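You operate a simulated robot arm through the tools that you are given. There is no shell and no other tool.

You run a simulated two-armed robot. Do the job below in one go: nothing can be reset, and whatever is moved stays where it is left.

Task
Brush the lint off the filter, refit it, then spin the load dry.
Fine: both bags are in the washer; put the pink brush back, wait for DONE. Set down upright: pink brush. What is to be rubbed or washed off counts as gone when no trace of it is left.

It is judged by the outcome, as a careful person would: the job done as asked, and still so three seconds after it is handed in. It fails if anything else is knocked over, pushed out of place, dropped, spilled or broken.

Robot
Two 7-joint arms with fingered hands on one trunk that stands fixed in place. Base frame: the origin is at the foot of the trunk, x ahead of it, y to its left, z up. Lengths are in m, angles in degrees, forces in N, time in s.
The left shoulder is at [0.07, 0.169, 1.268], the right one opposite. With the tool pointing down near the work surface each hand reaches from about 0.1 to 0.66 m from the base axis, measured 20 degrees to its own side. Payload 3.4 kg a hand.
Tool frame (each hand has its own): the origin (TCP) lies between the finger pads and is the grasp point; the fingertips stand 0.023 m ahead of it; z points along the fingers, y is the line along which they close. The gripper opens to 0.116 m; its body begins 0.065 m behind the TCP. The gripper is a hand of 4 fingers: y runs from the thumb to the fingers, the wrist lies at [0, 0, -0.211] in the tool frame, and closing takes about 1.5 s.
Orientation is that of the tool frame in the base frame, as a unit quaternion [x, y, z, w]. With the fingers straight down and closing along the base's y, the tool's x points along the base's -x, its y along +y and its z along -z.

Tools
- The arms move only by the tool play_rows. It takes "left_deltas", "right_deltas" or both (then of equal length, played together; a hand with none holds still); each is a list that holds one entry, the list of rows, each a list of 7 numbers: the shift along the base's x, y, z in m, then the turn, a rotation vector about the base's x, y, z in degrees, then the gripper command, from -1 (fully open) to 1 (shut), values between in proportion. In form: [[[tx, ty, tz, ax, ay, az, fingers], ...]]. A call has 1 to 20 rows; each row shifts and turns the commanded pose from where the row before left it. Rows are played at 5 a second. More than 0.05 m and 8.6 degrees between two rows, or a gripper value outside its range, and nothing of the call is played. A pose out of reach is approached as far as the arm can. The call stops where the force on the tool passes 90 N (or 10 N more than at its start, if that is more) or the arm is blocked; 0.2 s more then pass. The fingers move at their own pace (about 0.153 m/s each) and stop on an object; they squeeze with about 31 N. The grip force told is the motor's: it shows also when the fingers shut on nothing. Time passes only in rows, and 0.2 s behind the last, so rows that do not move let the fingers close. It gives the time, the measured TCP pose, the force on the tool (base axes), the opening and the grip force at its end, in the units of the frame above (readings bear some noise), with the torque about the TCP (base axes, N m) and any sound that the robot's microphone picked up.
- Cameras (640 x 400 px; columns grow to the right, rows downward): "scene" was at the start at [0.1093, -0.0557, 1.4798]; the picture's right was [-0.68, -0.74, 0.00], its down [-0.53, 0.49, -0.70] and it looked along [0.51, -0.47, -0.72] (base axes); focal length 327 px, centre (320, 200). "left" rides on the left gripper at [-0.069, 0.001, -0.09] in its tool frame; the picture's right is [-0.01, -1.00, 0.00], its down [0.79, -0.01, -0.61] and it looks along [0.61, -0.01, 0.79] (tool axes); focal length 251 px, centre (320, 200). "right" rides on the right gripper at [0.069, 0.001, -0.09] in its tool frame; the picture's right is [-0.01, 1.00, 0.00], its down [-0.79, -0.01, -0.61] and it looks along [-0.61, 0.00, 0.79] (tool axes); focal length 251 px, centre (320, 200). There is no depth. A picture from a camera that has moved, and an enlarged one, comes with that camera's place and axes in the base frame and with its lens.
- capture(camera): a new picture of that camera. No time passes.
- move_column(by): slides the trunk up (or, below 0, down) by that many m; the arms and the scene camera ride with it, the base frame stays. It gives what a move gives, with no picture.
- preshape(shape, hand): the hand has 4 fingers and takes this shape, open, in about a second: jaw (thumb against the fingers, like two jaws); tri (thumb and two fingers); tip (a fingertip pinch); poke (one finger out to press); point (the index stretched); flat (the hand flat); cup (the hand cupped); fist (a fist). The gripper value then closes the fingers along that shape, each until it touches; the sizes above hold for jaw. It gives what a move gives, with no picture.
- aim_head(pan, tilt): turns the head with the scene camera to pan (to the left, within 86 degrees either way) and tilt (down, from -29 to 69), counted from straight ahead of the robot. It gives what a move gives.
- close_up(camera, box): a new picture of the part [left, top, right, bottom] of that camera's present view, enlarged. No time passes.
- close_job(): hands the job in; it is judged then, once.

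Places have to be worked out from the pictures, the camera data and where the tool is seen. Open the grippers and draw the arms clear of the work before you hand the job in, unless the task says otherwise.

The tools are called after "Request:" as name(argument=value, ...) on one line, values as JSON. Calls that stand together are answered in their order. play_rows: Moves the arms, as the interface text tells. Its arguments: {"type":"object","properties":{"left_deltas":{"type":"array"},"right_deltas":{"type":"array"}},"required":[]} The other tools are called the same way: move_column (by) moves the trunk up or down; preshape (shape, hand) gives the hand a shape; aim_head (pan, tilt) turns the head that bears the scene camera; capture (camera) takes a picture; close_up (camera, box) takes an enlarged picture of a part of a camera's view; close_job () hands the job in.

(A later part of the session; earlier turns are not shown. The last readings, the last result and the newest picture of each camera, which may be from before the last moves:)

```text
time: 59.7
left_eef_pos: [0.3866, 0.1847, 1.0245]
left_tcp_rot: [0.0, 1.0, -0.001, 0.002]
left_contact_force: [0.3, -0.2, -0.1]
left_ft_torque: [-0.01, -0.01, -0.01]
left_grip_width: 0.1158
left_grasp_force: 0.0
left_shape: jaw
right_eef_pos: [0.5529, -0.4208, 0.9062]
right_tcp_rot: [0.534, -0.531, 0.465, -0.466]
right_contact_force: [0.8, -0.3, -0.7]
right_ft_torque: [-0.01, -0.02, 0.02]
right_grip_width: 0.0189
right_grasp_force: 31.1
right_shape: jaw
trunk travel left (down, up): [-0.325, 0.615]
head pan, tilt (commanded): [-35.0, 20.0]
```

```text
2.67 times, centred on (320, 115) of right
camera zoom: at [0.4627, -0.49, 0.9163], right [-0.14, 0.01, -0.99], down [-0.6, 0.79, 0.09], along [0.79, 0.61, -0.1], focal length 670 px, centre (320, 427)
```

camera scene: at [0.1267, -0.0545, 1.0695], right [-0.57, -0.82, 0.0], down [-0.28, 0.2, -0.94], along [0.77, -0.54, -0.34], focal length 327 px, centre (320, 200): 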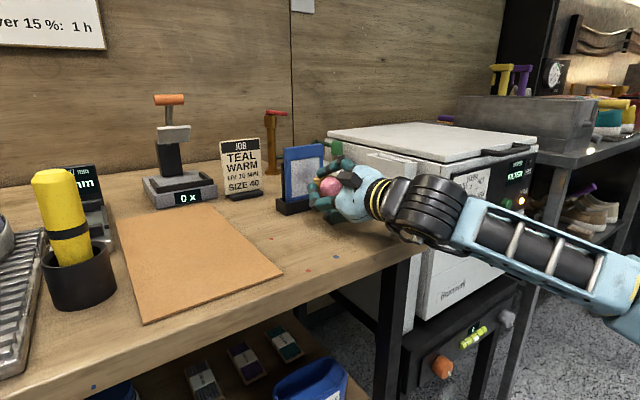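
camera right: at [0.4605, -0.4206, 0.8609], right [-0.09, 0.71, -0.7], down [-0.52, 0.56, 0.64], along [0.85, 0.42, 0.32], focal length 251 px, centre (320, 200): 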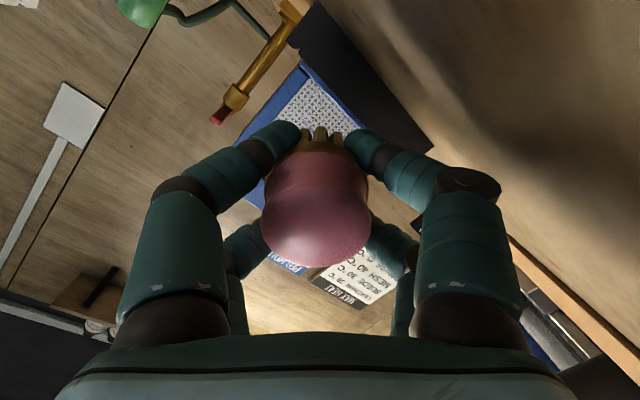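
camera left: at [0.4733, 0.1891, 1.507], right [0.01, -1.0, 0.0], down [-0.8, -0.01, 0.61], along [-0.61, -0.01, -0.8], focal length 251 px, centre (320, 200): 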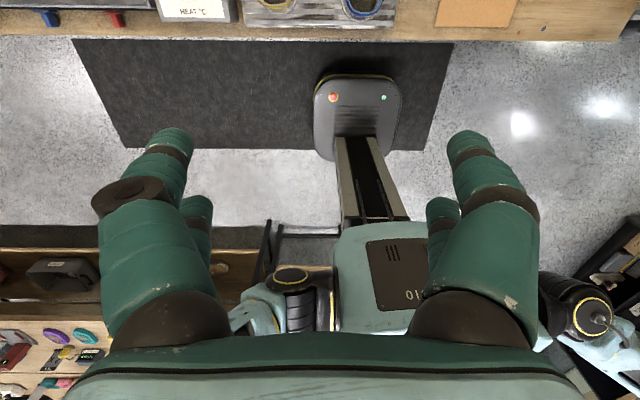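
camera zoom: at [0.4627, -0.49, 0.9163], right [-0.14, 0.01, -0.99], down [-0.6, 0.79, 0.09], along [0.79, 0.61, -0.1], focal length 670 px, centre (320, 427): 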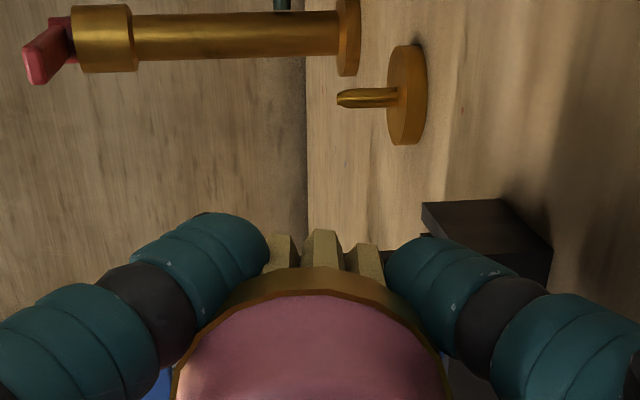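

The lint is unchanged and the filter has rocked back to where it was, so that contact was too light. I'll return and press a little further, until the filter seats against its back support and a real reaction force shows.

Request:
play_rows(right_deltas=[[[0, 0.02, 0, 0, 0, 0, 1], [0, 0.02, 0, 0, 0, 0, 1], [0.01, 0.012, 0, 0, 0, 0, 1], [0.015, 0, 0, 0, 0, 0, 1], [0.015, 0, 0, 0, 0, 0, 1], [0.006, 0, 0, 0, 0, 0, 1], [0, 0, 0, 0, 0, 0, 1]]])

Request:
play_rows(right_deltas=[[[0.003, 0, 0, 0, 0, 0, 1], [0, 0, 0, 0, 0, 0, 1]]])

Request:
play_rows(right_deltas=[[[0.002, 0, 0, 0, 0, 0, 1], [0, 0, 0, 0, 0, 0, 1]]])

Request:
close_up(camera="scene", box=[280, 140, 350, 210])

```text
time: 61.3
left_eef_pos: [0.3861, 0.184, 1.0232]
left_tcp_rot: [0.0, 1.0, -0.001, 0.002]
left_contact_force: [0.6, -0.2, 0.1]
left_ft_torque: [0.01, 0.0, 0.01]
left_grip_width: 0.1162
left_grasp_force: 0.2
left_shape: jaw
right_eef_pos: [0.5992, -0.3676, 0.9064]
right_tcp_rot: [0.535, -0.531, 0.465, -0.465]
right_contact_force: [-5.8, 1.1, -4.4]
right_ft_torque: [0.03, -0.03, -0.01]
right_grip_width: 0.0188
right_grasp_force: 30.4
right_shape: jaw
trunk travel left (down, up): [-0.325, 0.615]
head pan, tilt (commanded): [-35.0, 20.0]
```

```text
time: 61.9
left_eef_pos: [0.3852, 0.1836, 1.0242]
left_tcp_rot: [-0.001, 1.0, 0.0, 0.001]
left_contact_force: [-0.6, 0.0, -0.3]
left_ft_torque: [0.0, -0.02, 0.01]
left_grip_width: 0.1157
left_grasp_force: 0.1
left_shape: jaw
right_eef_pos: [0.5994, -0.3684, 0.9075]
right_tcp_rot: [0.533, -0.53, 0.467, -0.466]
right_contact_force: [-16.7, 0.1, -5.8]
right_ft_torque: [0.02, -0.23, -0.05]
right_grip_width: 0.0186
right_grasp_force: 31.4
right_shape: jaw
trunk travel left (down, up): [-0.325, 0.615]
head pan, tilt (commanded): [-35.0, 20.0]
```

```text
time: 62.5
left_eef_pos: [0.3841, 0.1828, 1.0241]
left_tcp_rot: [-0.001, 1.0, 0.0, 0.003]
left_contact_force: [-0.7, 0.5, 0.1]
left_ft_torque: [-0.01, 0.04, -0.03]
left_grip_width: 0.116
left_grasp_force: 0.1
left_shape: jaw
right_eef_pos: [0.6009, -0.3687, 0.9079]
right_tcp_rot: [0.534, -0.531, 0.465, -0.466]
right_contact_force: [-21.1, 0.4, -6.9]
right_ft_torque: [0.01, -0.26, -0.16]
right_grip_width: 0.0191
right_grasp_force: 30.8
right_shape: jaw
trunk travel left (down, up): [-0.325, 0.615]
head pan, tilt (commanded): [-35.0, 20.0]
```

```text
5.71 times, centred on (315, 175) of scene
camera zoom: at [0.1226, -0.0548, 1.0699], right [-0.57, -0.82, 0.0], down [-0.28, 0.2, -0.94], along [0.77, -0.54, -0.34], focal length 1867 px, centre (349, 343)
```

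zoom: 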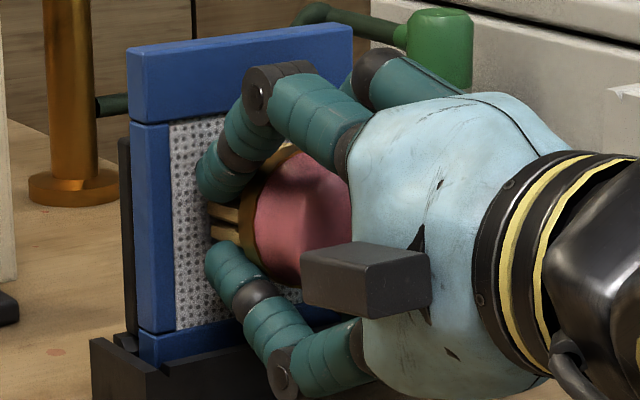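

Now the filter is seated and gives 21 N, which is more than needed; the stand itself has not shifted. I'll ease back to about 6–8 N and stroke side to side across the patch.

Request:
play_rows(right_deltas=[[[-0.004, 0, -0.002, 0, 0, 0, 1], [0, 0, 0, 0, 0, 0, 1], [0, 0.006, 0, 0, 0, 0, 1], [0, 0.006, 0, 0, 0, 0, 1], [0, 0.004, 0, 0, 0, 0, 1]]])

Request:
play_rows(right_deltas=[[[0, -0.006, 0, 0, 0, 0, 1], [0, -0.006, 0, 0, 0, 0, 1], [0, -0.006, 0, 0, 0, 0, 1], [0, -0.006, 0, 0, 0, 0, 1], [0, -0.006, 0, 0, 0, 0, 1], [0, -0.004, 0, 0, 0, 0, 1]]])

Request:
close_up(camera="scene", box=[280, 140, 350, 210])

```text
time: 63.7
left_eef_pos: [0.3869, 0.1843, 1.0242]
left_tcp_rot: [-0.001, 1.0, -0.001, 0.002]
left_contact_force: [0.0, 0.4, -0.3]
left_ft_torque: [-0.03, 0.02, -0.01]
left_grip_width: 0.1159
left_grasp_force: 0.1
left_shape: jaw
right_eef_pos: [0.5986, -0.3519, 0.9024]
right_tcp_rot: [0.534, -0.531, 0.465, -0.465]
right_contact_force: [-1.3, -0.8, -1.7]
right_ft_torque: [0.04, -0.03, -0.03]
right_grip_width: 0.0192
right_grasp_force: 31.1
right_shape: jaw
trunk travel left (down, up): [-0.325, 0.615]
head pan, tilt (commanded): [-35.0, 20.0]
```

```text
time: 65.1
left_eef_pos: [0.3862, 0.1847, 1.0226]
left_tcp_rot: [-0.001, 1.0, 0.0, 0.002]
left_contact_force: [-1.1, 0.0, -0.5]
left_ft_torque: [0.0, -0.01, 0.02]
left_grip_width: 0.116
left_grasp_force: 0.0
left_shape: jaw
right_eef_pos: [0.5994, -0.3857, 0.9044]
right_tcp_rot: [0.534, -0.531, 0.465, -0.466]
right_contact_force: [-2.6, 1.3, -1.0]
right_ft_torque: [0.01, -0.06, 0.01]
right_grip_width: 0.0189
right_grasp_force: 30.9
right_shape: jaw
trunk travel left (down, up): [-0.325, 0.615]
head pan, tilt (commanded): [-35.0, 20.0]
```

```text
5.71 times, centred on (315, 175) of scene
camera zoom: at [0.1256, -0.0543, 1.0696], right [-0.57, -0.82, 0.0], down [-0.28, 0.2, -0.94], along [0.77, -0.54, -0.34], focal length 1867 px, centre (349, 343)
```

zoom: 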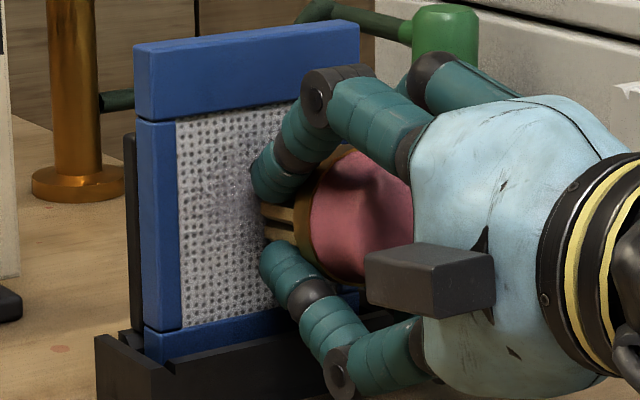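

The visible side of the patch looks lighter already. I'll continue several full-width strokes at this light pressure, at slightly different heights.

Request:
play_rows(right_deltas=[[[0.001, 0.007, 0, 0, 0, 0, 1], [0, 0.007, 0, 0, 0, 0, 1], [0, 0.007, 0, 0, 0, 0, 1], [0, 0.007, 0, 0, 0, 0, 1], [0, 0.006, 0, 0, 0, 0, 1], [0, 0, 0.006, 0, 0, 0, 1], [0, -0.007, 0, 0, 0, 0, 1], [0, -0.007, 0, 0, 0, 0, 1], [0, -0.007, 0, 0, 0, 0, 1], [0, -0.007, 0, 0, 0, 0, 1], [0, -0.006, 0, 0, 0, 0, 1], [0, 0, -0.01, 0, 0, 0, 1], [0, 0.007, 0, 0, 0, 0, 1], [0, 0.007, 0, 0, 0, 0, 1], [0, 0.007, 0, 0, 0, 0, 1], [0, 0.007, 0, 0, 0, 0, 1], [0, 0.006, 0, 0, 0, 0, 1]]])

Request:
play_rows(right_deltas=[[[-0.015, 0, 0.002, 0, 0, 0, 1], [-0.015, -0.01, 0, 0, 0, 0, 1], [-0.015, -0.03, 0, 0, 0, 0, 1], [0, -0.03, 0, 0, 0, 0, 1]]])

Request:
close_up(camera="scene", box=[280, 140, 350, 210])

```text
time: 68.7
left_eef_pos: [0.3873, 0.1832, 1.0219]
left_tcp_rot: [0.0, 1.0, -0.001, 0.002]
left_contact_force: [-0.7, 0.1, 0.6]
left_ft_torque: [0.0, 0.0, -0.01]
left_grip_width: 0.1162
left_grasp_force: 0.0
left_shape: jaw
right_eef_pos: [0.5997, -0.3523, 0.8991]
right_tcp_rot: [0.534, -0.532, 0.465, -0.465]
right_contact_force: [-1.3, -1.0, -0.9]
right_ft_torque: [0.02, -0.03, -0.01]
right_grip_width: 0.019
right_grasp_force: 30.9
right_shape: jaw
trunk travel left (down, up): [-0.325, 0.615]
head pan, tilt (commanded): [-35.0, 20.0]
```

```text
time: 69.7
left_eef_pos: [0.3866, 0.1829, 1.0234]
left_tcp_rot: [-0.001, 1.0, 0.0, 0.003]
left_contact_force: [0.0, 0.3, 0.7]
left_ft_torque: [-0.02, -0.03, 0.02]
left_grip_width: 0.1158
left_grasp_force: 0.0
left_shape: jaw
right_eef_pos: [0.5577, -0.4216, 0.901]
right_tcp_rot: [0.535, -0.531, 0.464, -0.466]
right_contact_force: [0.0, 0.0, -0.9]
right_ft_torque: [0.0, -0.01, 0.01]
right_grip_width: 0.0189
right_grasp_force: 31.1
right_shape: jaw
trunk travel left (down, up): [-0.325, 0.615]
head pan, tilt (commanded): [-35.0, 20.0]
```

```text
5.71 times, centred on (315, 175) of scene
camera zoom: at [0.1264, -0.0547, 1.0695], right [-0.57, -0.82, 0.0], down [-0.28, 0.2, -0.94], along [0.77, -0.54, -0.34], focal length 1867 px, centre (349, 343)
```

zoom: 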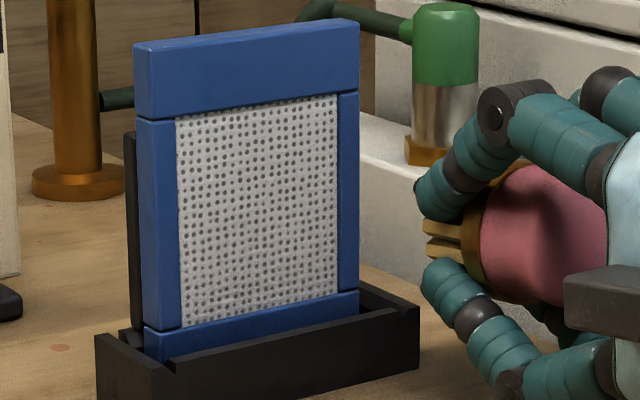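

The lint patch appears to be gone and the filter leans quietly on its support. I'll zoom in tighter to look for any remaining trace.

Request:
close_up(camera="scene", box=[294, 148, 326, 182])

Request:
capture(camera="scene")

```text
11.76 times, centred on (310, 165) of scene
camera zoom: at [0.1264, -0.0547, 1.0695], right [-0.57, -0.82, 0.0], down [-0.28, 0.2, -0.94], along [0.77, -0.54, -0.34], focal length 3843 px, centre (438, 612)
```

zoom: 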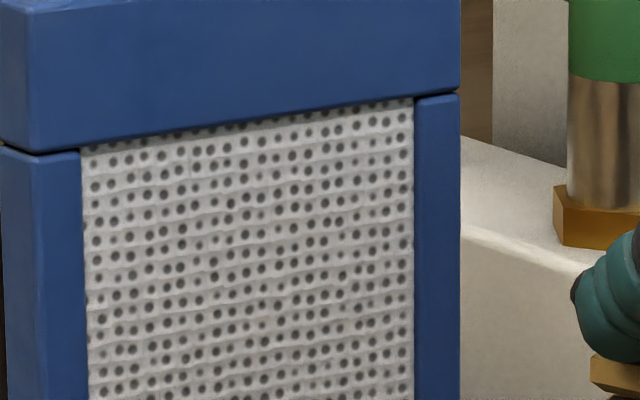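

```text
taken
camera scene: at [0.1264, -0.0547, 1.0695], right [-0.57, -0.82, 0.0], down [-0.28, 0.2, -0.94], along [0.77, -0.54, -0.34], focal length 327 px, centre (320, 200)
```

scene: 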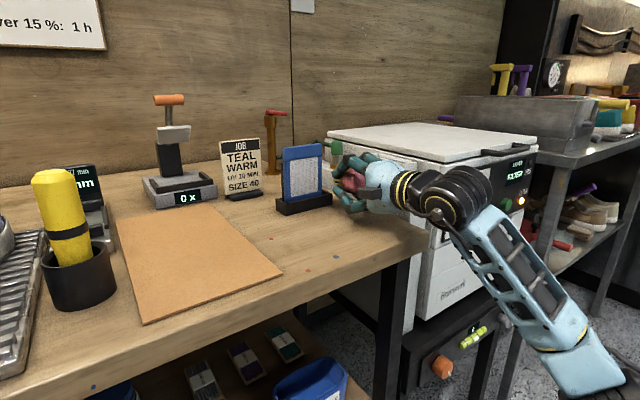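

The mesh is clean, showing only its regular holes. I'll draw the brush hand back and up, then raise the trunk by 0.35 m so the hand can point straight down again to set the brush back.

Request:
play_rows(right_deltas=[[[-0.02, 0, 0.01, 0, 0, 0, 1], [-0.02, 0.01, 0.01, 0, 0, 0, 1], [-0.02, 0.02, 0.01, 0, 0, 0, 1], [-0.02, 0.02, 0.01, 0, 0, 0, 1]]])

Request:
move_column(by=0.35)

Request:
aim_head(pan=-35, tilt=42)

Request:
capture(camera="scene")

```text
time: 70.7
left_eef_pos: [0.3878, 0.1849, 1.0238]
left_tcp_rot: [-0.001, 1.0, -0.001, 0.001]
left_contact_force: [0.4, -0.3, -0.3]
left_ft_torque: [-0.01, -0.02, 0.0]
left_grip_width: 0.1158
left_grasp_force: 0.2
left_shape: jaw
right_eef_pos: [0.4758, -0.3679, 0.9416]
right_tcp_rot: [0.535, -0.531, 0.464, -0.465]
right_contact_force: [-0.2, 0.0, -1.3]
right_ft_torque: [-0.02, -0.02, -0.01]
right_grip_width: 0.0188
right_grasp_force: 30.6
right_shape: jaw
trunk travel left (down, up): [-0.325, 0.615]
head pan, tilt (commanded): [-35.0, 20.0]
```

```text
time: 74.1
left_eef_pos: [0.3864, 0.1838, 1.3736]
left_tcp_rot: [0.0, 1.0, -0.001, 0.001]
left_contact_force: [-0.4, 0.1, -0.3]
left_ft_torque: [0.0, -0.01, 0.04]
left_grip_width: 0.1157
left_grasp_force: 0.1
left_shape: jaw
right_eef_pos: [0.4754, -0.3704, 1.2913]
right_tcp_rot: [0.534, -0.531, 0.465, -0.465]
right_contact_force: [-1.3, 0.0, -1.1]
right_ft_torque: [-0.01, -0.03, 0.0]
right_grip_width: 0.0187
right_grasp_force: 30.9
right_shape: jaw
trunk travel left (down, up): [-0.675, 0.265]
head pan, tilt (commanded): [-35.0, 20.0]
```

```text
time: 75.0
left_eef_pos: [0.3871, 0.1845, 1.3742]
left_tcp_rot: [-0.001, 1.0, 0.0, 0.002]
left_contact_force: [-0.5, 0.0, -0.3]
left_ft_torque: [0.02, 0.0, 0.01]
left_grip_width: 0.1157
left_grasp_force: 0.1
left_shape: jaw
right_eef_pos: [0.4756, -0.3703, 1.292]
right_tcp_rot: [0.535, -0.531, 0.465, -0.465]
right_contact_force: [-0.7, -0.6, -0.1]
right_ft_torque: [-0.04, 0.0, 0.01]
right_grip_width: 0.0188
right_grasp_force: 31.2
right_shape: jaw
trunk travel left (down, up): [-0.675, 0.265]
head pan, tilt (commanded): [-35.0, 42.0]
```

```text
taken
camera scene: at [0.1185, -0.0491, 1.3853], right [-0.57, -0.82, 0.0], down [-0.55, 0.38, -0.74], along [0.61, -0.43, -0.67], focal length 327 px, centre (320, 200)
```

scene: 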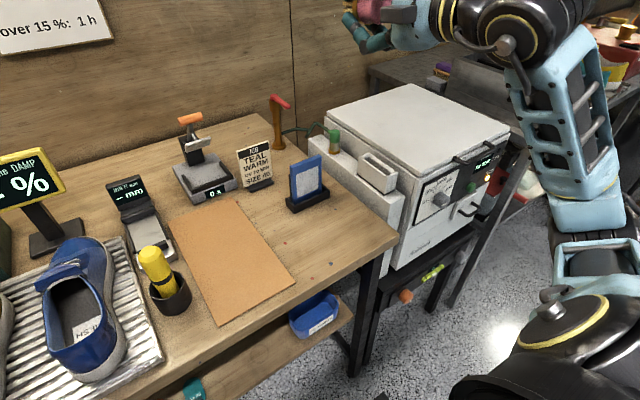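

Clear of everything. Now I'll rotate the hand to point straight down while coming over the brush's original spot at [0.494, -0.370].

Request:
play_rows(right_deltas=[[[0.002, 0, -0.02, 0, 8.22, 0, 1], [0.002, 0, -0.025, 0, 8.22, 0, 1], [0.002, 0, -0.025, 0, 8.22, 0, 1], [0.002, 0, -0.025, 0, 8.22, 0, 1], [0.002, 0, -0.025, 0, 8.22, 0, 1], [0.002, 0, -0.025, 0, 8.22, 0, 1], [0.002, 0, -0.025, 0, 8.22, 0, 1], [0.002, 0, -0.025, 0, 8.22, 0, 1], [0.002, 0, -0.025, 0, 8.22, 0, 1], [0, 0, -0.02, 0, 8.22, 0, 1], [0, 0, 0, 0, 0, 0, 1]]])

Request:
capture(camera="scene")

Request:
capture(camera="right")

```text
time: 77.3
left_eef_pos: [0.3867, 0.184, 1.3743]
left_tcp_rot: [0.0, 1.0, -0.001, 0.001]
left_contact_force: [0.2, 0.2, 0.3]
left_ft_torque: [0.02, 0.03, 0.0]
left_grip_width: 0.1161
left_grasp_force: 0.0
left_shape: jaw
right_eef_pos: [0.4929, -0.3702, 1.0531]
right_tcp_rot: [0.708, -0.706, -0.002, -0.001]
right_contact_force: [0.5, 0.5, -1.2]
right_ft_torque: [0.0, -0.01, 0.02]
right_grip_width: 0.0184
right_grasp_force: 31.1
right_shape: jaw
trunk travel left (down, up): [-0.675, 0.265]
head pan, tilt (commanded): [-35.0, 42.0]
```

```text
taken
camera scene: at [0.1182, -0.0492, 1.3852], right [-0.57, -0.82, 0.0], down [-0.55, 0.38, -0.74], along [0.61, -0.43, -0.67], focal length 327 px, centre (320, 200)
```

scene: 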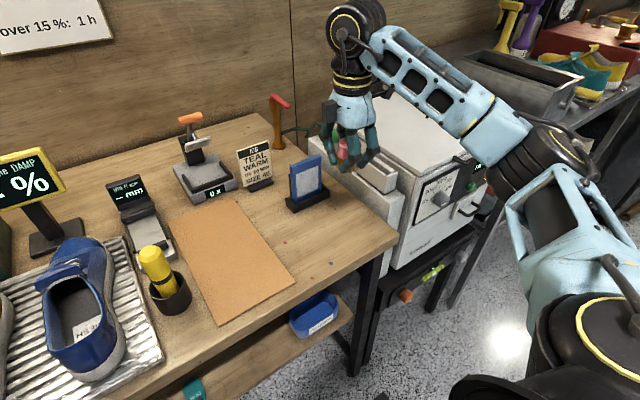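

```text
taken
camera right: at [0.4911, -0.4405, 1.1411], right [-1.0, 0.01, 0.0], down [0.01, 0.79, 0.61], along [0.0, 0.61, -0.79], focal length 251 px, centre (320, 200)
```

right: 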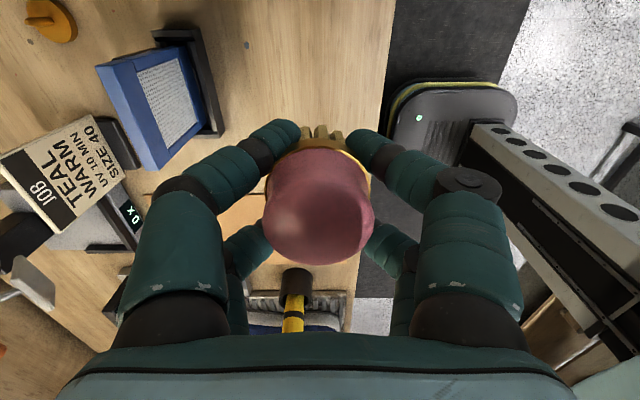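

The brush is still upright in the grip. I'll descend to just above the bench at its original spot.

Request:
play_rows(right_deltas=[[[0.001, 0, -0.04, 0, 0, 0, 1], [0, 0, -0.04, 0, 0, 0, 1], [0, 0, -0.04, 0, 0, 0, 1], [0, 0, -0.035, 0, 0, 0, 1], [0, 0, -0.02, 0, 0, 0, 1], [0, 0, 0, 0, 0, 0, 1]]])

Request:
play_rows(right_deltas=[[[0, 0, -0.003, 0, 0, 0, 1], [0, 0, -0.003, 0, 0, 0, 1], [0, 0, 0, 0, 0, 0, 1]]])

Request:
close_up(camera="right", box=[220, 80, 420, 280])

Request:
close_up(camera="scene", box=[270, 120, 410, 250])

```text
time: 78.8
left_eef_pos: [0.3878, 0.1836, 1.3746]
left_tcp_rot: [0.0, 1.0, -0.001, 0.002]
left_contact_force: [0.4, 1.1, -0.6]
left_ft_torque: [0.0, -0.01, 0.0]
left_grip_width: 0.1156
left_grasp_force: 0.1
left_shape: jaw
right_eef_pos: [0.495, -0.3697, 0.8762]
right_tcp_rot: [0.709, -0.706, -0.001, -0.001]
right_contact_force: [0.1, 0.9, -1.2]
right_ft_torque: [0.0, -0.01, 0.0]
right_grip_width: 0.0183
right_grasp_force: 31.2
right_shape: jaw
trunk travel left (down, up): [-0.675, 0.265]
head pan, tilt (commanded): [-35.0, 42.0]
```

```text
time: 79.5
left_eef_pos: [0.3869, 0.1842, 1.3731]
left_tcp_rot: [-0.001, 1.0, 0.0, 0.001]
left_contact_force: [-0.4, 0.4, -0.7]
left_ft_torque: [0.02, 0.01, -0.02]
left_grip_width: 0.1159
left_grasp_force: 0.2
left_shape: jaw
right_eef_pos: [0.4948, -0.3698, 0.8723]
right_tcp_rot: [0.708, -0.706, -0.001, -0.001]
right_contact_force: [-0.1, 0.8, -0.6]
right_ft_torque: [-0.01, -0.01, -0.02]
right_grip_width: 0.0184
right_grasp_force: 30.5
right_shape: jaw
trunk travel left (down, up): [-0.675, 0.265]
head pan, tilt (commanded): [-35.0, 42.0]
```

```text
2.00 times, centred on (320, 180) of right
camera zoom: at [0.4925, -0.4396, 0.9596], right [-1.0, 0.01, 0.0], down [0.0, 0.79, 0.61], along [0.0, 0.61, -0.79], focal length 503 px, centre (320, 240)
```

zoom: 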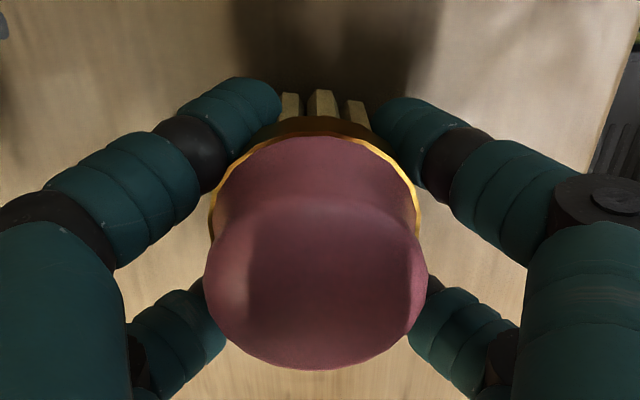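

```text
3.08 times, centred on (340, 185) of scene
camera zoom: at [0.1185, -0.049, 1.3852], right [-0.57, -0.82, 0.0], down [-0.55, 0.38, -0.74], along [0.61, -0.43, -0.67], focal length 1005 px, centre (258, 246)
```

zoom: 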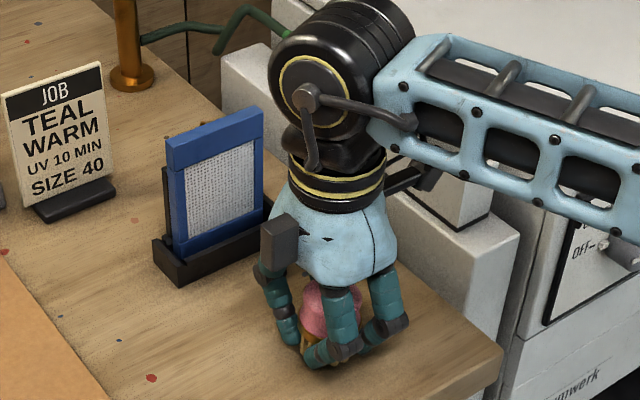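

No contact yet at z = 0.872. I'll lower in 2 mm steps until the bristles touch the bench.

Request:
play_rows(right_deltas=[[[0, 0, -0.002, 0, 0, 0, 1], [0, 0, 0, 0, 0, 0, 1]]])

Request:
play_rows(right_deltas=[[[0, 0, -0.002, 0, 0, 0, 1], [0, 0, 0, 0, 0, 0, 1]]])

Request:
play_rows(right_deltas=[[[0, 0, -0.0015, 0, 0, 0, 1], [0, 0, 0, 0, 0, 0, 1]]])

```text
time: 80.2
left_eef_pos: [0.387, 0.1833, 1.3737]
left_tcp_rot: [-0.001, 1.0, -0.001, 0.002]
left_contact_force: [-0.5, -0.9, -0.7]
left_ft_torque: [0.0, 0.01, 0.01]
left_grip_width: 0.1161
left_grasp_force: 0.0
left_shape: jaw
right_eef_pos: [0.4948, -0.3689, 0.8687]
right_tcp_rot: [0.709, -0.705, -0.001, -0.001]
right_contact_force: [-0.3, 0.3, -0.9]
right_ft_torque: [0.01, -0.01, -0.02]
right_grip_width: 0.0182
right_grasp_force: 31.2
right_shape: jaw
trunk travel left (down, up): [-0.675, 0.265]
head pan, tilt (commanded): [-35.0, 42.0]
```

```text
time: 80.8
left_eef_pos: [0.3877, 0.1833, 1.3735]
left_tcp_rot: [0.0, 1.0, -0.001, 0.002]
left_contact_force: [-0.2, -0.5, -0.8]
left_ft_torque: [0.01, 0.01, 0.01]
left_grip_width: 0.1161
left_grasp_force: 0.1
left_shape: jaw
right_eef_pos: [0.4937, -0.3686, 0.8668]
right_tcp_rot: [0.708, -0.706, -0.001, -0.001]
right_contact_force: [1.1, -1.4, 1.0]
right_ft_torque: [-0.04, 0.02, -0.03]
right_grip_width: 0.0183
right_grasp_force: 31.3
right_shape: jaw
trunk travel left (down, up): [-0.675, 0.265]
head pan, tilt (commanded): [-35.0, 42.0]
```

```text
time: 81.3
left_eef_pos: [0.3864, 0.1856, 1.3723]
left_tcp_rot: [-0.001, 1.0, -0.001, 0.002]
left_contact_force: [-0.2, 0.0, -0.7]
left_ft_torque: [-0.05, 0.0, -0.02]
left_grip_width: 0.1158
left_grasp_force: 0.1
left_shape: jaw
right_eef_pos: [0.4943, -0.3694, 0.8668]
right_tcp_rot: [0.708, -0.706, 0.0, -0.001]
right_contact_force: [0.8, -0.2, 6.8]
right_ft_torque: [-0.21, 0.0, 0.04]
right_grip_width: 0.0184
right_grasp_force: 31.0
right_shape: jaw
trunk travel left (down, up): [-0.675, 0.265]
head pan, tilt (commanded): [-35.0, 42.0]
```

The bristles touch the bench with 6.8 N at z = 0.867, the same height as when I picked the brush up. I'll open the fingers gently and let it settle.

Request:
play_rows(right_deltas=[[[0, 0, 0.0005, 0, 0, 0, 0.6], [0, 0, 0, 0, 0, 0, 0.4], [0, 0, 0, 0, 0, 0, 0.2], [0, 0, 0, 0, 0, 0, 0.0], [0, 0, 0, 0, 0, 0, -0.2], [0, 0, 0, 0, 0, 0, -0.4], [0, 0, 0, 0, 0, 0, -0.5], [0, 0, 0, 0, 0, 0, -0.5]]])

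Request:
capture(camera="right")

Request:
close_up(camera="scene", box=[270, 120, 410, 250])

```text
time: 83.2
left_eef_pos: [0.3872, 0.1841, 1.3746]
left_tcp_rot: [-0.001, 1.0, -0.001, 0.001]
left_contact_force: [-0.1, 0.0, 0.4]
left_ft_torque: [0.01, 0.01, 0.0]
left_grip_width: 0.1159
left_grasp_force: 0.0
left_shape: jaw
right_eef_pos: [0.4948, -0.3703, 0.8662]
right_tcp_rot: [0.708, -0.706, -0.001, -0.002]
right_contact_force: [0.7, -0.4, 0.0]
right_ft_torque: [-0.05, -0.02, 0.0]
right_grip_width: 0.0865
right_grasp_force: 0.1
right_shape: jaw
trunk travel left (down, up): [-0.675, 0.265]
head pan, tilt (commanded): [-35.0, 42.0]
```

```text
taken
camera right: at [0.4928, -0.4398, 0.955], right [-1.0, 0.01, 0.0], down [0.0, 0.79, 0.61], along [0.0, 0.61, -0.79], focal length 251 px, centre (320, 200)
```

right: 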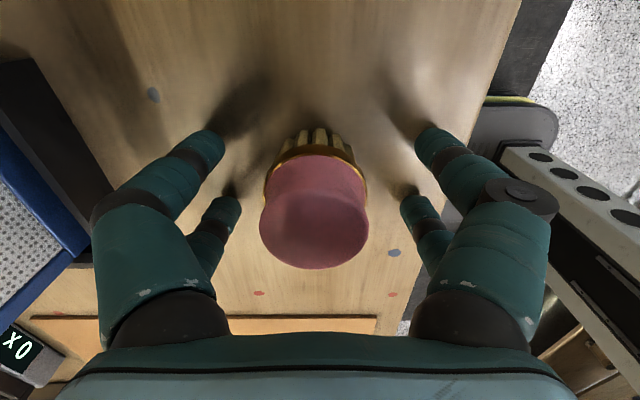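

```text
3.08 times, centred on (340, 185) of scene
camera zoom: at [0.1184, -0.049, 1.3852], right [-0.57, -0.82, 0.0], down [-0.55, 0.38, -0.74], along [0.61, -0.43, -0.67], focal length 1005 px, centre (258, 246)
```

zoom: 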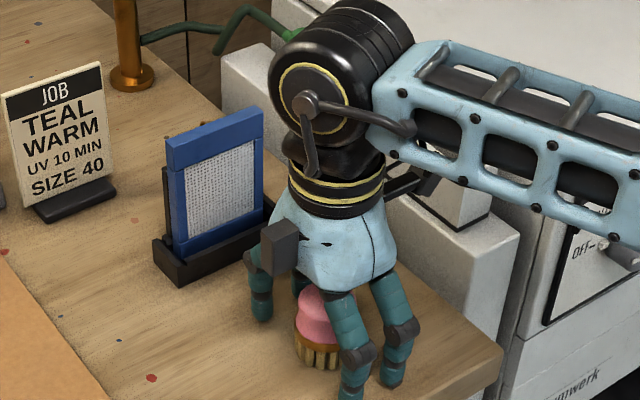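

The brush stands upright back on its spot. I'll raise the hand straight up and then move over toward the filter for a look from above.

Request:
play_rows(right_deltas=[[[0, 0, 0.02, 0, 0, 0, -0.5], [0, 0, 0.03, 0, 0, 0, -0.5], [0, 0, 0.04, 0, 0, 0, -0.5], [0, 0, 0.045, 0, 0, 0, -0.5], [0.01, 0, 0.045, 0, 0, 0, -0.5], [0.03, 0, 0.02, 0, 0, 0, -0.5], [0.03, 0, 0, 0, 0, 0, -0.5], [0.03, 0, 0, 0, 0, 0, -0.5], [0.03, 0, 0, 0, 0, 0, -0.5]]])

Request:
capture(camera="right")

Request:
close_up(camera="scene", box=[250, 100, 410, 260])

```text
time: 85.2
left_eef_pos: [0.3896, 0.1878, 1.3717]
left_tcp_rot: [-0.001, 1.0, -0.002, 0.001]
left_contact_force: [0.7, 0.0, 0.7]
left_ft_torque: [-0.01, -0.02, 0.05]
left_grip_width: 0.116
left_grasp_force: 0.1
left_shape: jaw
right_eef_pos: [0.6244, -0.3669, 1.068]
right_tcp_rot: [0.71, -0.705, 0.001, 0.0]
right_contact_force: [0.5, 0.0, 0.6]
right_ft_torque: [-0.03, 0.05, 0.0]
right_grip_width: 0.0865
right_grasp_force: 0.1
right_shape: jaw
trunk travel left (down, up): [-0.675, 0.265]
head pan, tilt (commanded): [-35.0, 42.0]
```

```text
taken
camera right: at [0.6228, -0.4362, 1.1574], right [-1.0, 0.0, 0.0], down [0.0, 0.8, 0.61], along [0.0, 0.61, -0.8], focal length 251 px, centre (320, 200)
```

right: 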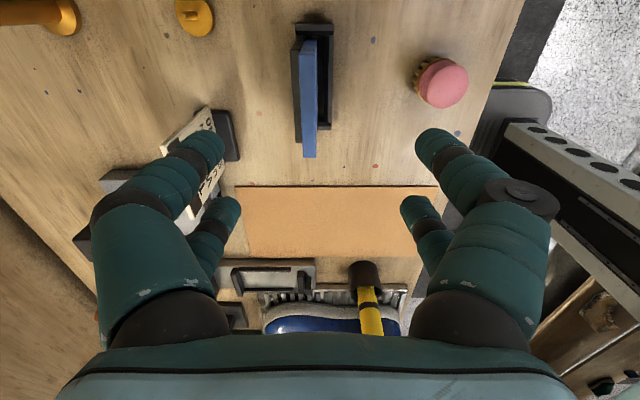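

```text
2.50 times, centred on (330, 180) of scene
camera zoom: at [0.1198, -0.0457, 1.3852], right [-0.57, -0.82, 0.0], down [-0.55, 0.38, -0.74], along [0.61, -0.43, -0.67], focal length 817 px, centre (295, 250)
```

zoom: 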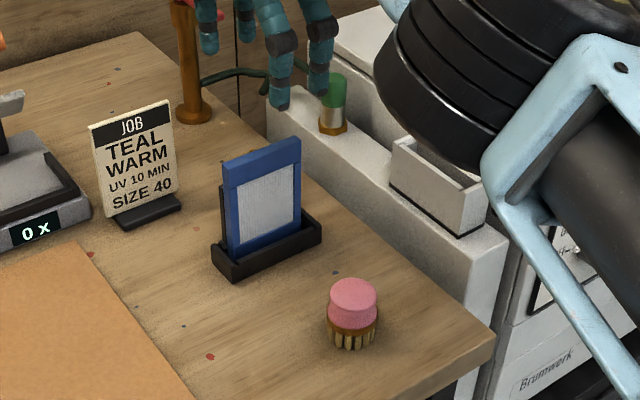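

The reach over the filter is good: its top bar spans x ≈ 0.625–0.638 and z ≈ 0.938–0.961, centred at y ≈ -0.369. I'll narrow the fingers slightly and descend so that the fingertips overlap only the bar.

Request:
play_rows(right_deltas=[[[0.004, -0.001, -0.02, 0, 0, 0, -0.2], [0.003, -0.001, -0.03, 0, 0, 0, -0.2], [0, 0, -0.02, 0, 0, 0, -0.2], [0, 0, 0, 0, 0, 0, -0.2]]])

Request:
capture(camera="right")

Request:
close_up(camera="scene", box=[250, 100, 410, 260])

```text
time: 86.2
left_eef_pos: [0.3871, 0.184, 1.3734]
left_tcp_rot: [-0.001, 1.0, 0.0, 0.002]
left_contact_force: [0.5, 0.1, -1.3]
left_ft_torque: [0.01, 0.01, 0.02]
left_grip_width: 0.116
left_grasp_force: 0.0
left_shape: jaw
right_eef_pos: [0.6306, -0.3711, 0.9961]
right_tcp_rot: [0.708, -0.706, 0.0, -0.001]
right_contact_force: [-0.2, 0.2, 0.1]
right_ft_torque: [0.02, 0.01, 0.02]
right_grip_width: 0.0702
right_grasp_force: 0.1
right_shape: jaw
trunk travel left (down, up): [-0.675, 0.265]
head pan, tilt (commanded): [-35.0, 42.0]
```

```text
taken
camera right: at [0.6294, -0.4412, 1.0842], right [-1.0, 0.01, 0.0], down [0.0, 0.79, 0.61], along [0.0, 0.61, -0.79], focal length 251 px, centre (320, 200)
```

right: 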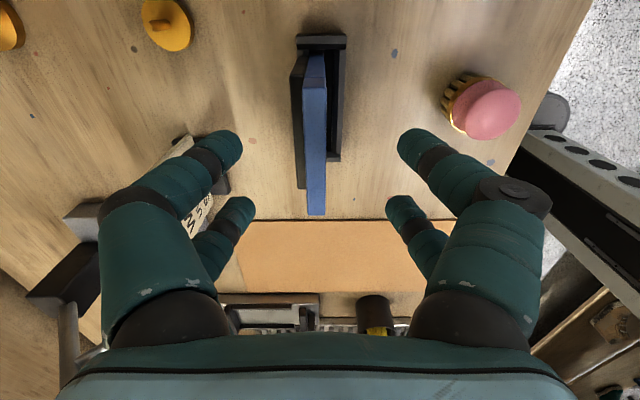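

```text
2.50 times, centred on (330, 180) of scene
camera zoom: at [0.1184, -0.0485, 1.3852], right [-0.57, -0.82, 0.0], down [-0.55, 0.38, -0.74], along [0.61, -0.43, -0.67], focal length 817 px, centre (295, 250)
```

zoom: 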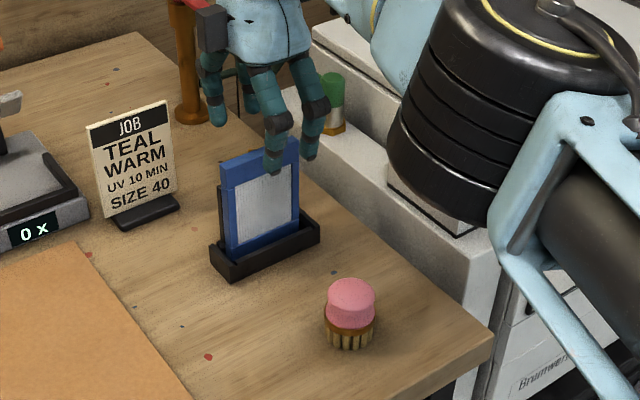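

The filter bar is centred between the fingers. I'll descend the last 3.2 cm to TCP z ≈ 0.964.

Request:
play_rows(right_deltas=[[[0.001, 0, -0.012, 0, 0, 0, -0.2], [0, 0, -0.012, 0, 0, 0, -0.2], [0, 0, -0.008, 0, 0, 0, -0.2], [0, 0, 0, 0, 0, 0, -0.2]]])

Request:
capture(camera="right")

Request:
close_up(camera="scene", box=[270, 130, 350, 230])

```text
time: 87.2
left_eef_pos: [0.3868, 0.1841, 1.3727]
left_tcp_rot: [0.0, 1.0, -0.001, 0.002]
left_contact_force: [0.2, 0.5, -0.5]
left_ft_torque: [-0.02, -0.01, -0.02]
left_grip_width: 0.1159
left_grasp_force: 0.0
left_shape: jaw
right_eef_pos: [0.6328, -0.3731, 0.9649]
right_tcp_rot: [0.708, -0.706, -0.001, -0.001]
right_contact_force: [0.7, -0.4, 0.0]
right_ft_torque: [0.03, 0.0, 0.01]
right_grip_width: 0.0697
right_grasp_force: 0.0
right_shape: jaw
trunk travel left (down, up): [-0.675, 0.265]
head pan, tilt (commanded): [-35.0, 42.0]
```

```text
taken
camera right: at [0.6311, -0.4421, 1.0529], right [-1.0, 0.01, 0.0], down [0.0, 0.79, 0.61], along [0.0, 0.61, -0.79], focal length 251 px, centre (320, 200)
```

right: 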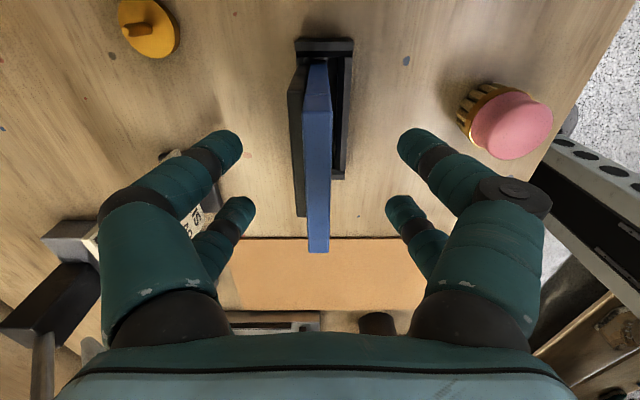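

```text
4.00 times, centred on (310, 180) of scene
camera zoom: at [0.1184, -0.049, 1.3852], right [-0.57, -0.82, 0.0], down [-0.55, 0.38, -0.74], along [0.61, -0.43, -0.67], focal length 1307 px, centre (360, 280)
```

zoom: 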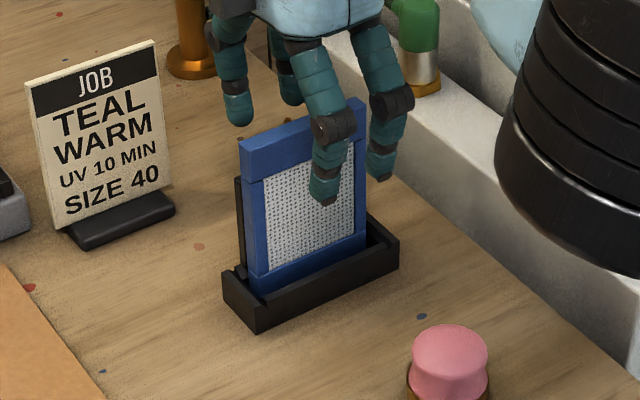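

Fingers straddle the top bar with even clearance. I'll close the grip slowly.

Request:
play_rows(right_deltas=[[[0, 0, 0, 0, 0, 0, 0.1], [0, 0, 0, 0, 0, 0, 0.3], [0, 0, 0, 0, 0, 0, 0.5], [0, 0, 0, 0, 0, 0, 0.7], [0, 0, 0, 0, 0, 0, 0.9], [0, 0, 0, 0, 0, 0, 1], [0, 0, 0, 0, 0, 0, 1], [0, 0, 0, 0, 0, 0, 1]]])

Request:
capture(camera="right")

Request:
close_up(camera="scene", box=[270, 130, 350, 230])

```text
time: 89.0
left_eef_pos: [0.3873, 0.1838, 1.3745]
left_tcp_rot: [-0.001, 1.0, -0.001, 0.002]
left_contact_force: [1.2, -0.1, -0.9]
left_ft_torque: [0.02, 0.02, 0.0]
left_grip_width: 0.1156
left_grasp_force: 0.1
left_shape: jaw
right_eef_pos: [0.6341, -0.3731, 0.964]
right_tcp_rot: [0.709, -0.705, -0.001, -0.002]
right_contact_force: [0.0, 0.2, -0.2]
right_ft_torque: [0.0, 0.0, -0.01]
right_grip_width: 0.0066
right_grasp_force: 31.2
right_shape: jaw
trunk travel left (down, up): [-0.675, 0.265]
head pan, tilt (commanded): [-35.0, 42.0]
```

```text
taken
camera right: at [0.6312, -0.4421, 1.0529], right [-1.0, 0.01, 0.0], down [0.0, 0.79, 0.61], along [0.0, 0.61, -0.79], focal length 251 px, centre (320, 200)
```

right: 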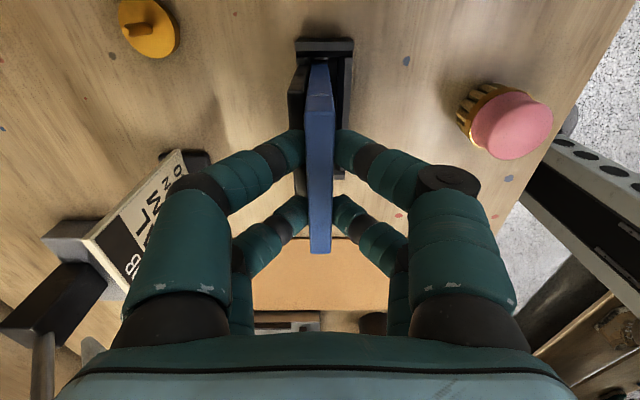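

```text
4.00 times, centred on (310, 180) of scene
camera zoom: at [0.1186, -0.049, 1.3852], right [-0.57, -0.82, 0.0], down [-0.55, 0.38, -0.74], along [0.61, -0.43, -0.67], focal length 1307 px, centre (360, 280)
```

zoom: 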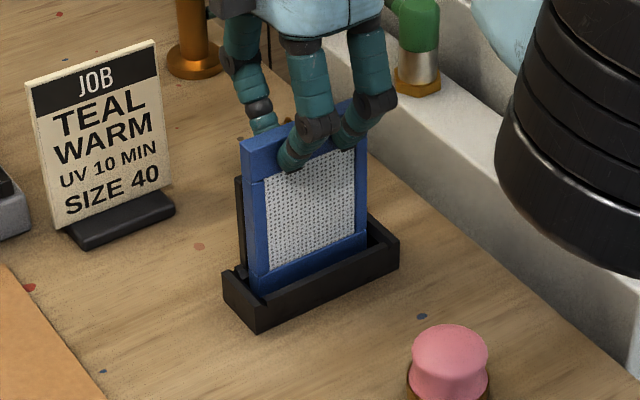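

The grip is 31 N on the bar. I'll lift straight up slowly, so the filter slides out of the stand without dragging it.

Request:
play_rows(right_deltas=[[[0, 0, 0.01, 0, 0, 0, 1], [0, 0, 0.015, 0, 0, 0, 1], [0, 0, 0.02, 0, 0, 0, 1], [0, 0, 0.025, 0, 0, 0, 1], [0, 0, 0.03, 0, 0, 0, 1], [0, 0, 0.03, 0, 0, 0, 1], [0, 0, 0.02, 0, 0, 0, 1]]])

Request:
capture(camera="right")

Request:
close_up(camera="scene", box=[250, 60, 410, 230])

```text
time: 90.5
left_eef_pos: [0.3864, 0.183, 1.3735]
left_tcp_rot: [0.0, 1.0, 0.0, 0.002]
left_contact_force: [0.0, -0.7, 0.0]
left_ft_torque: [-0.03, -0.02, 0.0]
left_grip_width: 0.116
left_grasp_force: 0.1
left_shape: jaw
right_eef_pos: [0.6107, -0.3717, 1.1149]
right_tcp_rot: [0.708, -0.706, -0.002, -0.001]
right_contact_force: [0.7, 0.0, -0.6]
right_ft_torque: [0.01, -0.03, -0.02]
right_grip_width: 0.0067
right_grasp_force: 31.0
right_shape: jaw
right hand out of reach, approached as far as the arm can: row 4, 5, 6, 7
trunk travel left (down, up): [-0.675, 0.265]
head pan, tilt (commanded): [-35.0, 42.0]
```

```text
taken
camera right: at [0.6091, -0.442, 1.2034], right [-1.0, 0.01, 0.0], down [0.0, 0.79, 0.61], along [0.0, 0.61, -0.79], focal length 251 px, centre (320, 200)
```

right: 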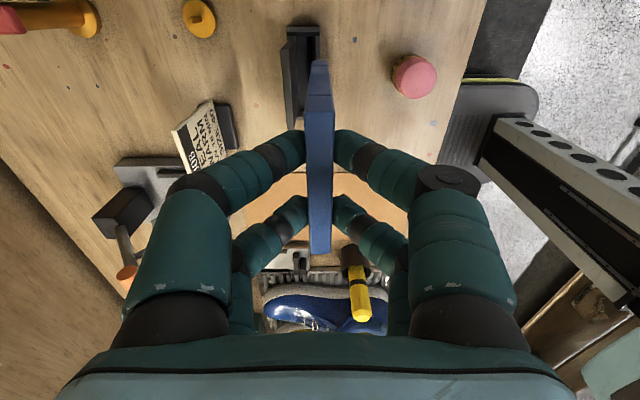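

```text
2.35 times, centred on (330, 145) of scene
camera zoom: at [0.1179, -0.0497, 1.3852], right [-0.57, -0.82, 0.0], down [-0.55, 0.38, -0.74], along [0.61, -0.43, -0.67], focal length 769 px, centre (296, 329)
```

zoom: 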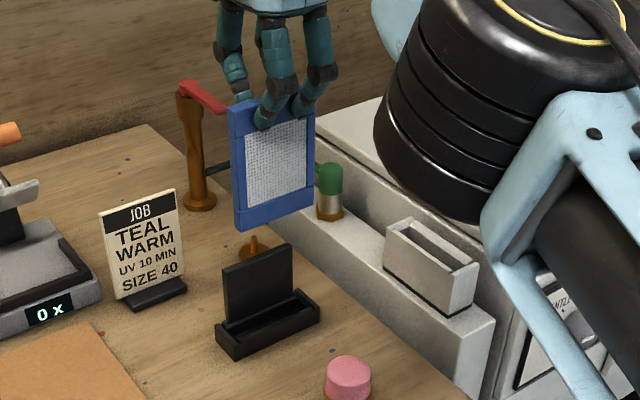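

The filter came out cleanly and the stand did not move. While turning it for the slot I'll also swing it left and past yaw 0, so the head camera can check the back of the mesh for lint.

Request:
play_rows(right_deltas=[[[-0.0107, 0.012, 0.002, 0, 0, -8, 1], [-0.0107, 0.012, 0.002, 0, 0, -8, 1], [-0.0107, 0.012, 0.002, 0, 0, -8, 1], [-0.0107, 0.012, 0.002, 0, 0, -8, 1], [-0.0107, 0.015, 0.002, 0, 0, -8, 1], [-0.0107, 0.018, 0.002, 0, 0, -8, 1], [-0.0107, 0.02, 0.002, 0, 0, -8, 1], [-0.0107, 0.02, 0.002, 0, 0, -8, 1], [-0.0107, 0.02, 0.002, 0, 0, -8, 1], [-0.0107, 0.02, 0.002, 0, 0, -8, 1], [-0.0107, 0.02, 0.002, 0, 0, -8, 1], [-0.0107, 0.02, 0.002, 0, 0, -8, 1], [-0.0107, 0.02, 0, 0, 0, -8, 1], [-0.0107, 0.02, 0, 0, 0, -8, 1], [-0.01, 0.02, 0, 0, 0, -8, 1]]])

Request:
aim_head(pan=-15, tilt=35)

Request:
capture(camera="scene")

```text
time: 93.8
left_eef_pos: [0.384, 0.1872, 1.374]
left_tcp_rot: [-0.001, 1.0, -0.002, 0.003]
left_contact_force: [0.5, 1.0, -0.9]
left_ft_torque: [-0.04, -0.01, 0.02]
left_grip_width: 0.116
left_grasp_force: 0.1
left_shape: jaw
right_eef_pos: [0.4492, -0.1026, 1.1371]
right_tcp_rot: [0.22, 0.976, -0.006, -0.003]
right_contact_force: [0.2, 0.4, 0.1]
right_ft_torque: [-0.05, 0.0, 0.01]
right_grip_width: 0.0065
right_grasp_force: 31.4
right_shape: jaw
right hand out of reach, approached as far as the arm can: row 15
trunk travel left (down, up): [-0.675, 0.265]
head pan, tilt (commanded): [-35.0, 42.0]
```

```text
time: 94.6
left_eef_pos: [0.3876, 0.1836, 1.3741]
left_tcp_rot: [-0.001, 1.0, 0.0, 0.001]
left_contact_force: [-0.5, 0.1, 0.3]
left_ft_torque: [0.01, -0.06, -0.03]
left_grip_width: 0.1156
left_grasp_force: 0.0
left_shape: jaw
right_eef_pos: [0.4521, -0.1071, 1.1354]
right_tcp_rot: [0.219, 0.976, -0.006, -0.005]
right_contact_force: [-0.3, 0.3, -0.4]
right_ft_torque: [-0.01, -0.01, -0.01]
right_grip_width: 0.0062
right_grasp_force: 30.8
right_shape: jaw
trunk travel left (down, up): [-0.675, 0.265]
head pan, tilt (commanded): [-15.0, 35.0]
```

```text
taken
camera scene: at [0.1356, -0.0244, 1.3956], right [-0.26, -0.97, 0.0], down [-0.55, 0.15, -0.82], along [0.79, -0.21, -0.57], focal length 327 px, centre (320, 200)
```

scene: 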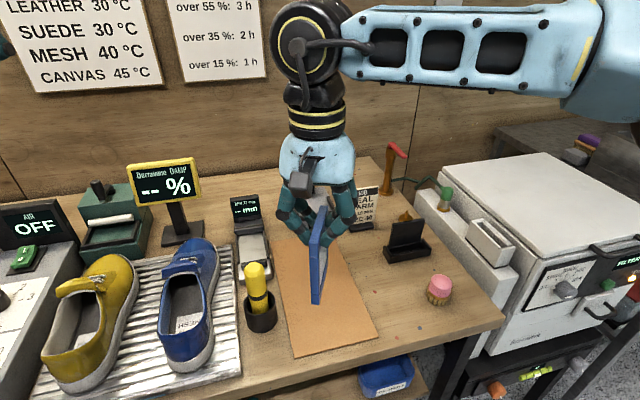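

The filter is nearly edge-on with a sliver of its back face showing. I'll zoom in on that.

Request:
close_up(camera="scene", box=[290, 190, 360, 310])

Request:
play_rows(right_deltas=[[[-0.01, 0.015, 0.005, 0, 0, -4, 1], [-0.01, 0.015, 0.005, 0, 0, -4, 1], [-0.01, 0.015, 0.005, 0, 0, -4, 1], [-0.01, 0.015, 0.005, 0, 0, -4, 1]]])

Request:
close_up(camera="scene", box=[240, 180, 380, 320])

```text
3.33 times, centred on (325, 250) of scene
camera zoom: at [0.1356, -0.0244, 1.3956], right [-0.26, -0.97, 0.0], down [-0.55, 0.15, -0.82], along [0.79, -0.21, -0.57], focal length 1089 px, centre (303, 33)
```

zoom: 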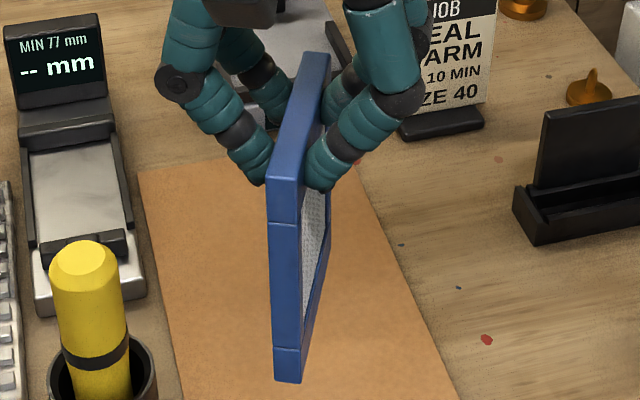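

```text
time: 95.6
left_eef_pos: [0.3856, 0.1865, 1.3737]
left_tcp_rot: [-0.001, 1.0, -0.003, 0.002]
left_contact_force: [-0.4, 0.7, -0.3]
left_ft_torque: [-0.02, 0.0, -0.02]
left_grip_width: 0.1162
left_grasp_force: 0.0
left_shape: jaw
right_eef_pos: [0.4097, -0.0447, 1.1559]
right_tcp_rot: [0.353, 0.935, -0.006, -0.005]
right_contact_force: [-0.4, -1.0, -1.9]
right_ft_torque: [0.01, -0.05, 0.02]
right_grip_width: 0.0064
right_grasp_force: 31.1
right_shape: jaw
trunk travel left (down, up): [-0.675, 0.265]
head pan, tilt (commanded): [-15.0, 35.0]
```

```text
2.86 times, centred on (310, 250) of scene
camera zoom: at [0.1337, -0.0218, 1.3959], right [-0.26, -0.97, 0.0], down [-0.55, 0.15, -0.82], along [0.79, -0.21, -0.57], focal length 933 px, centre (349, 57)
```

zoom: 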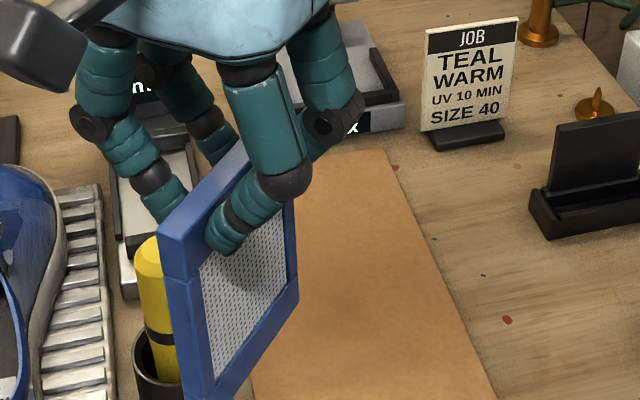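

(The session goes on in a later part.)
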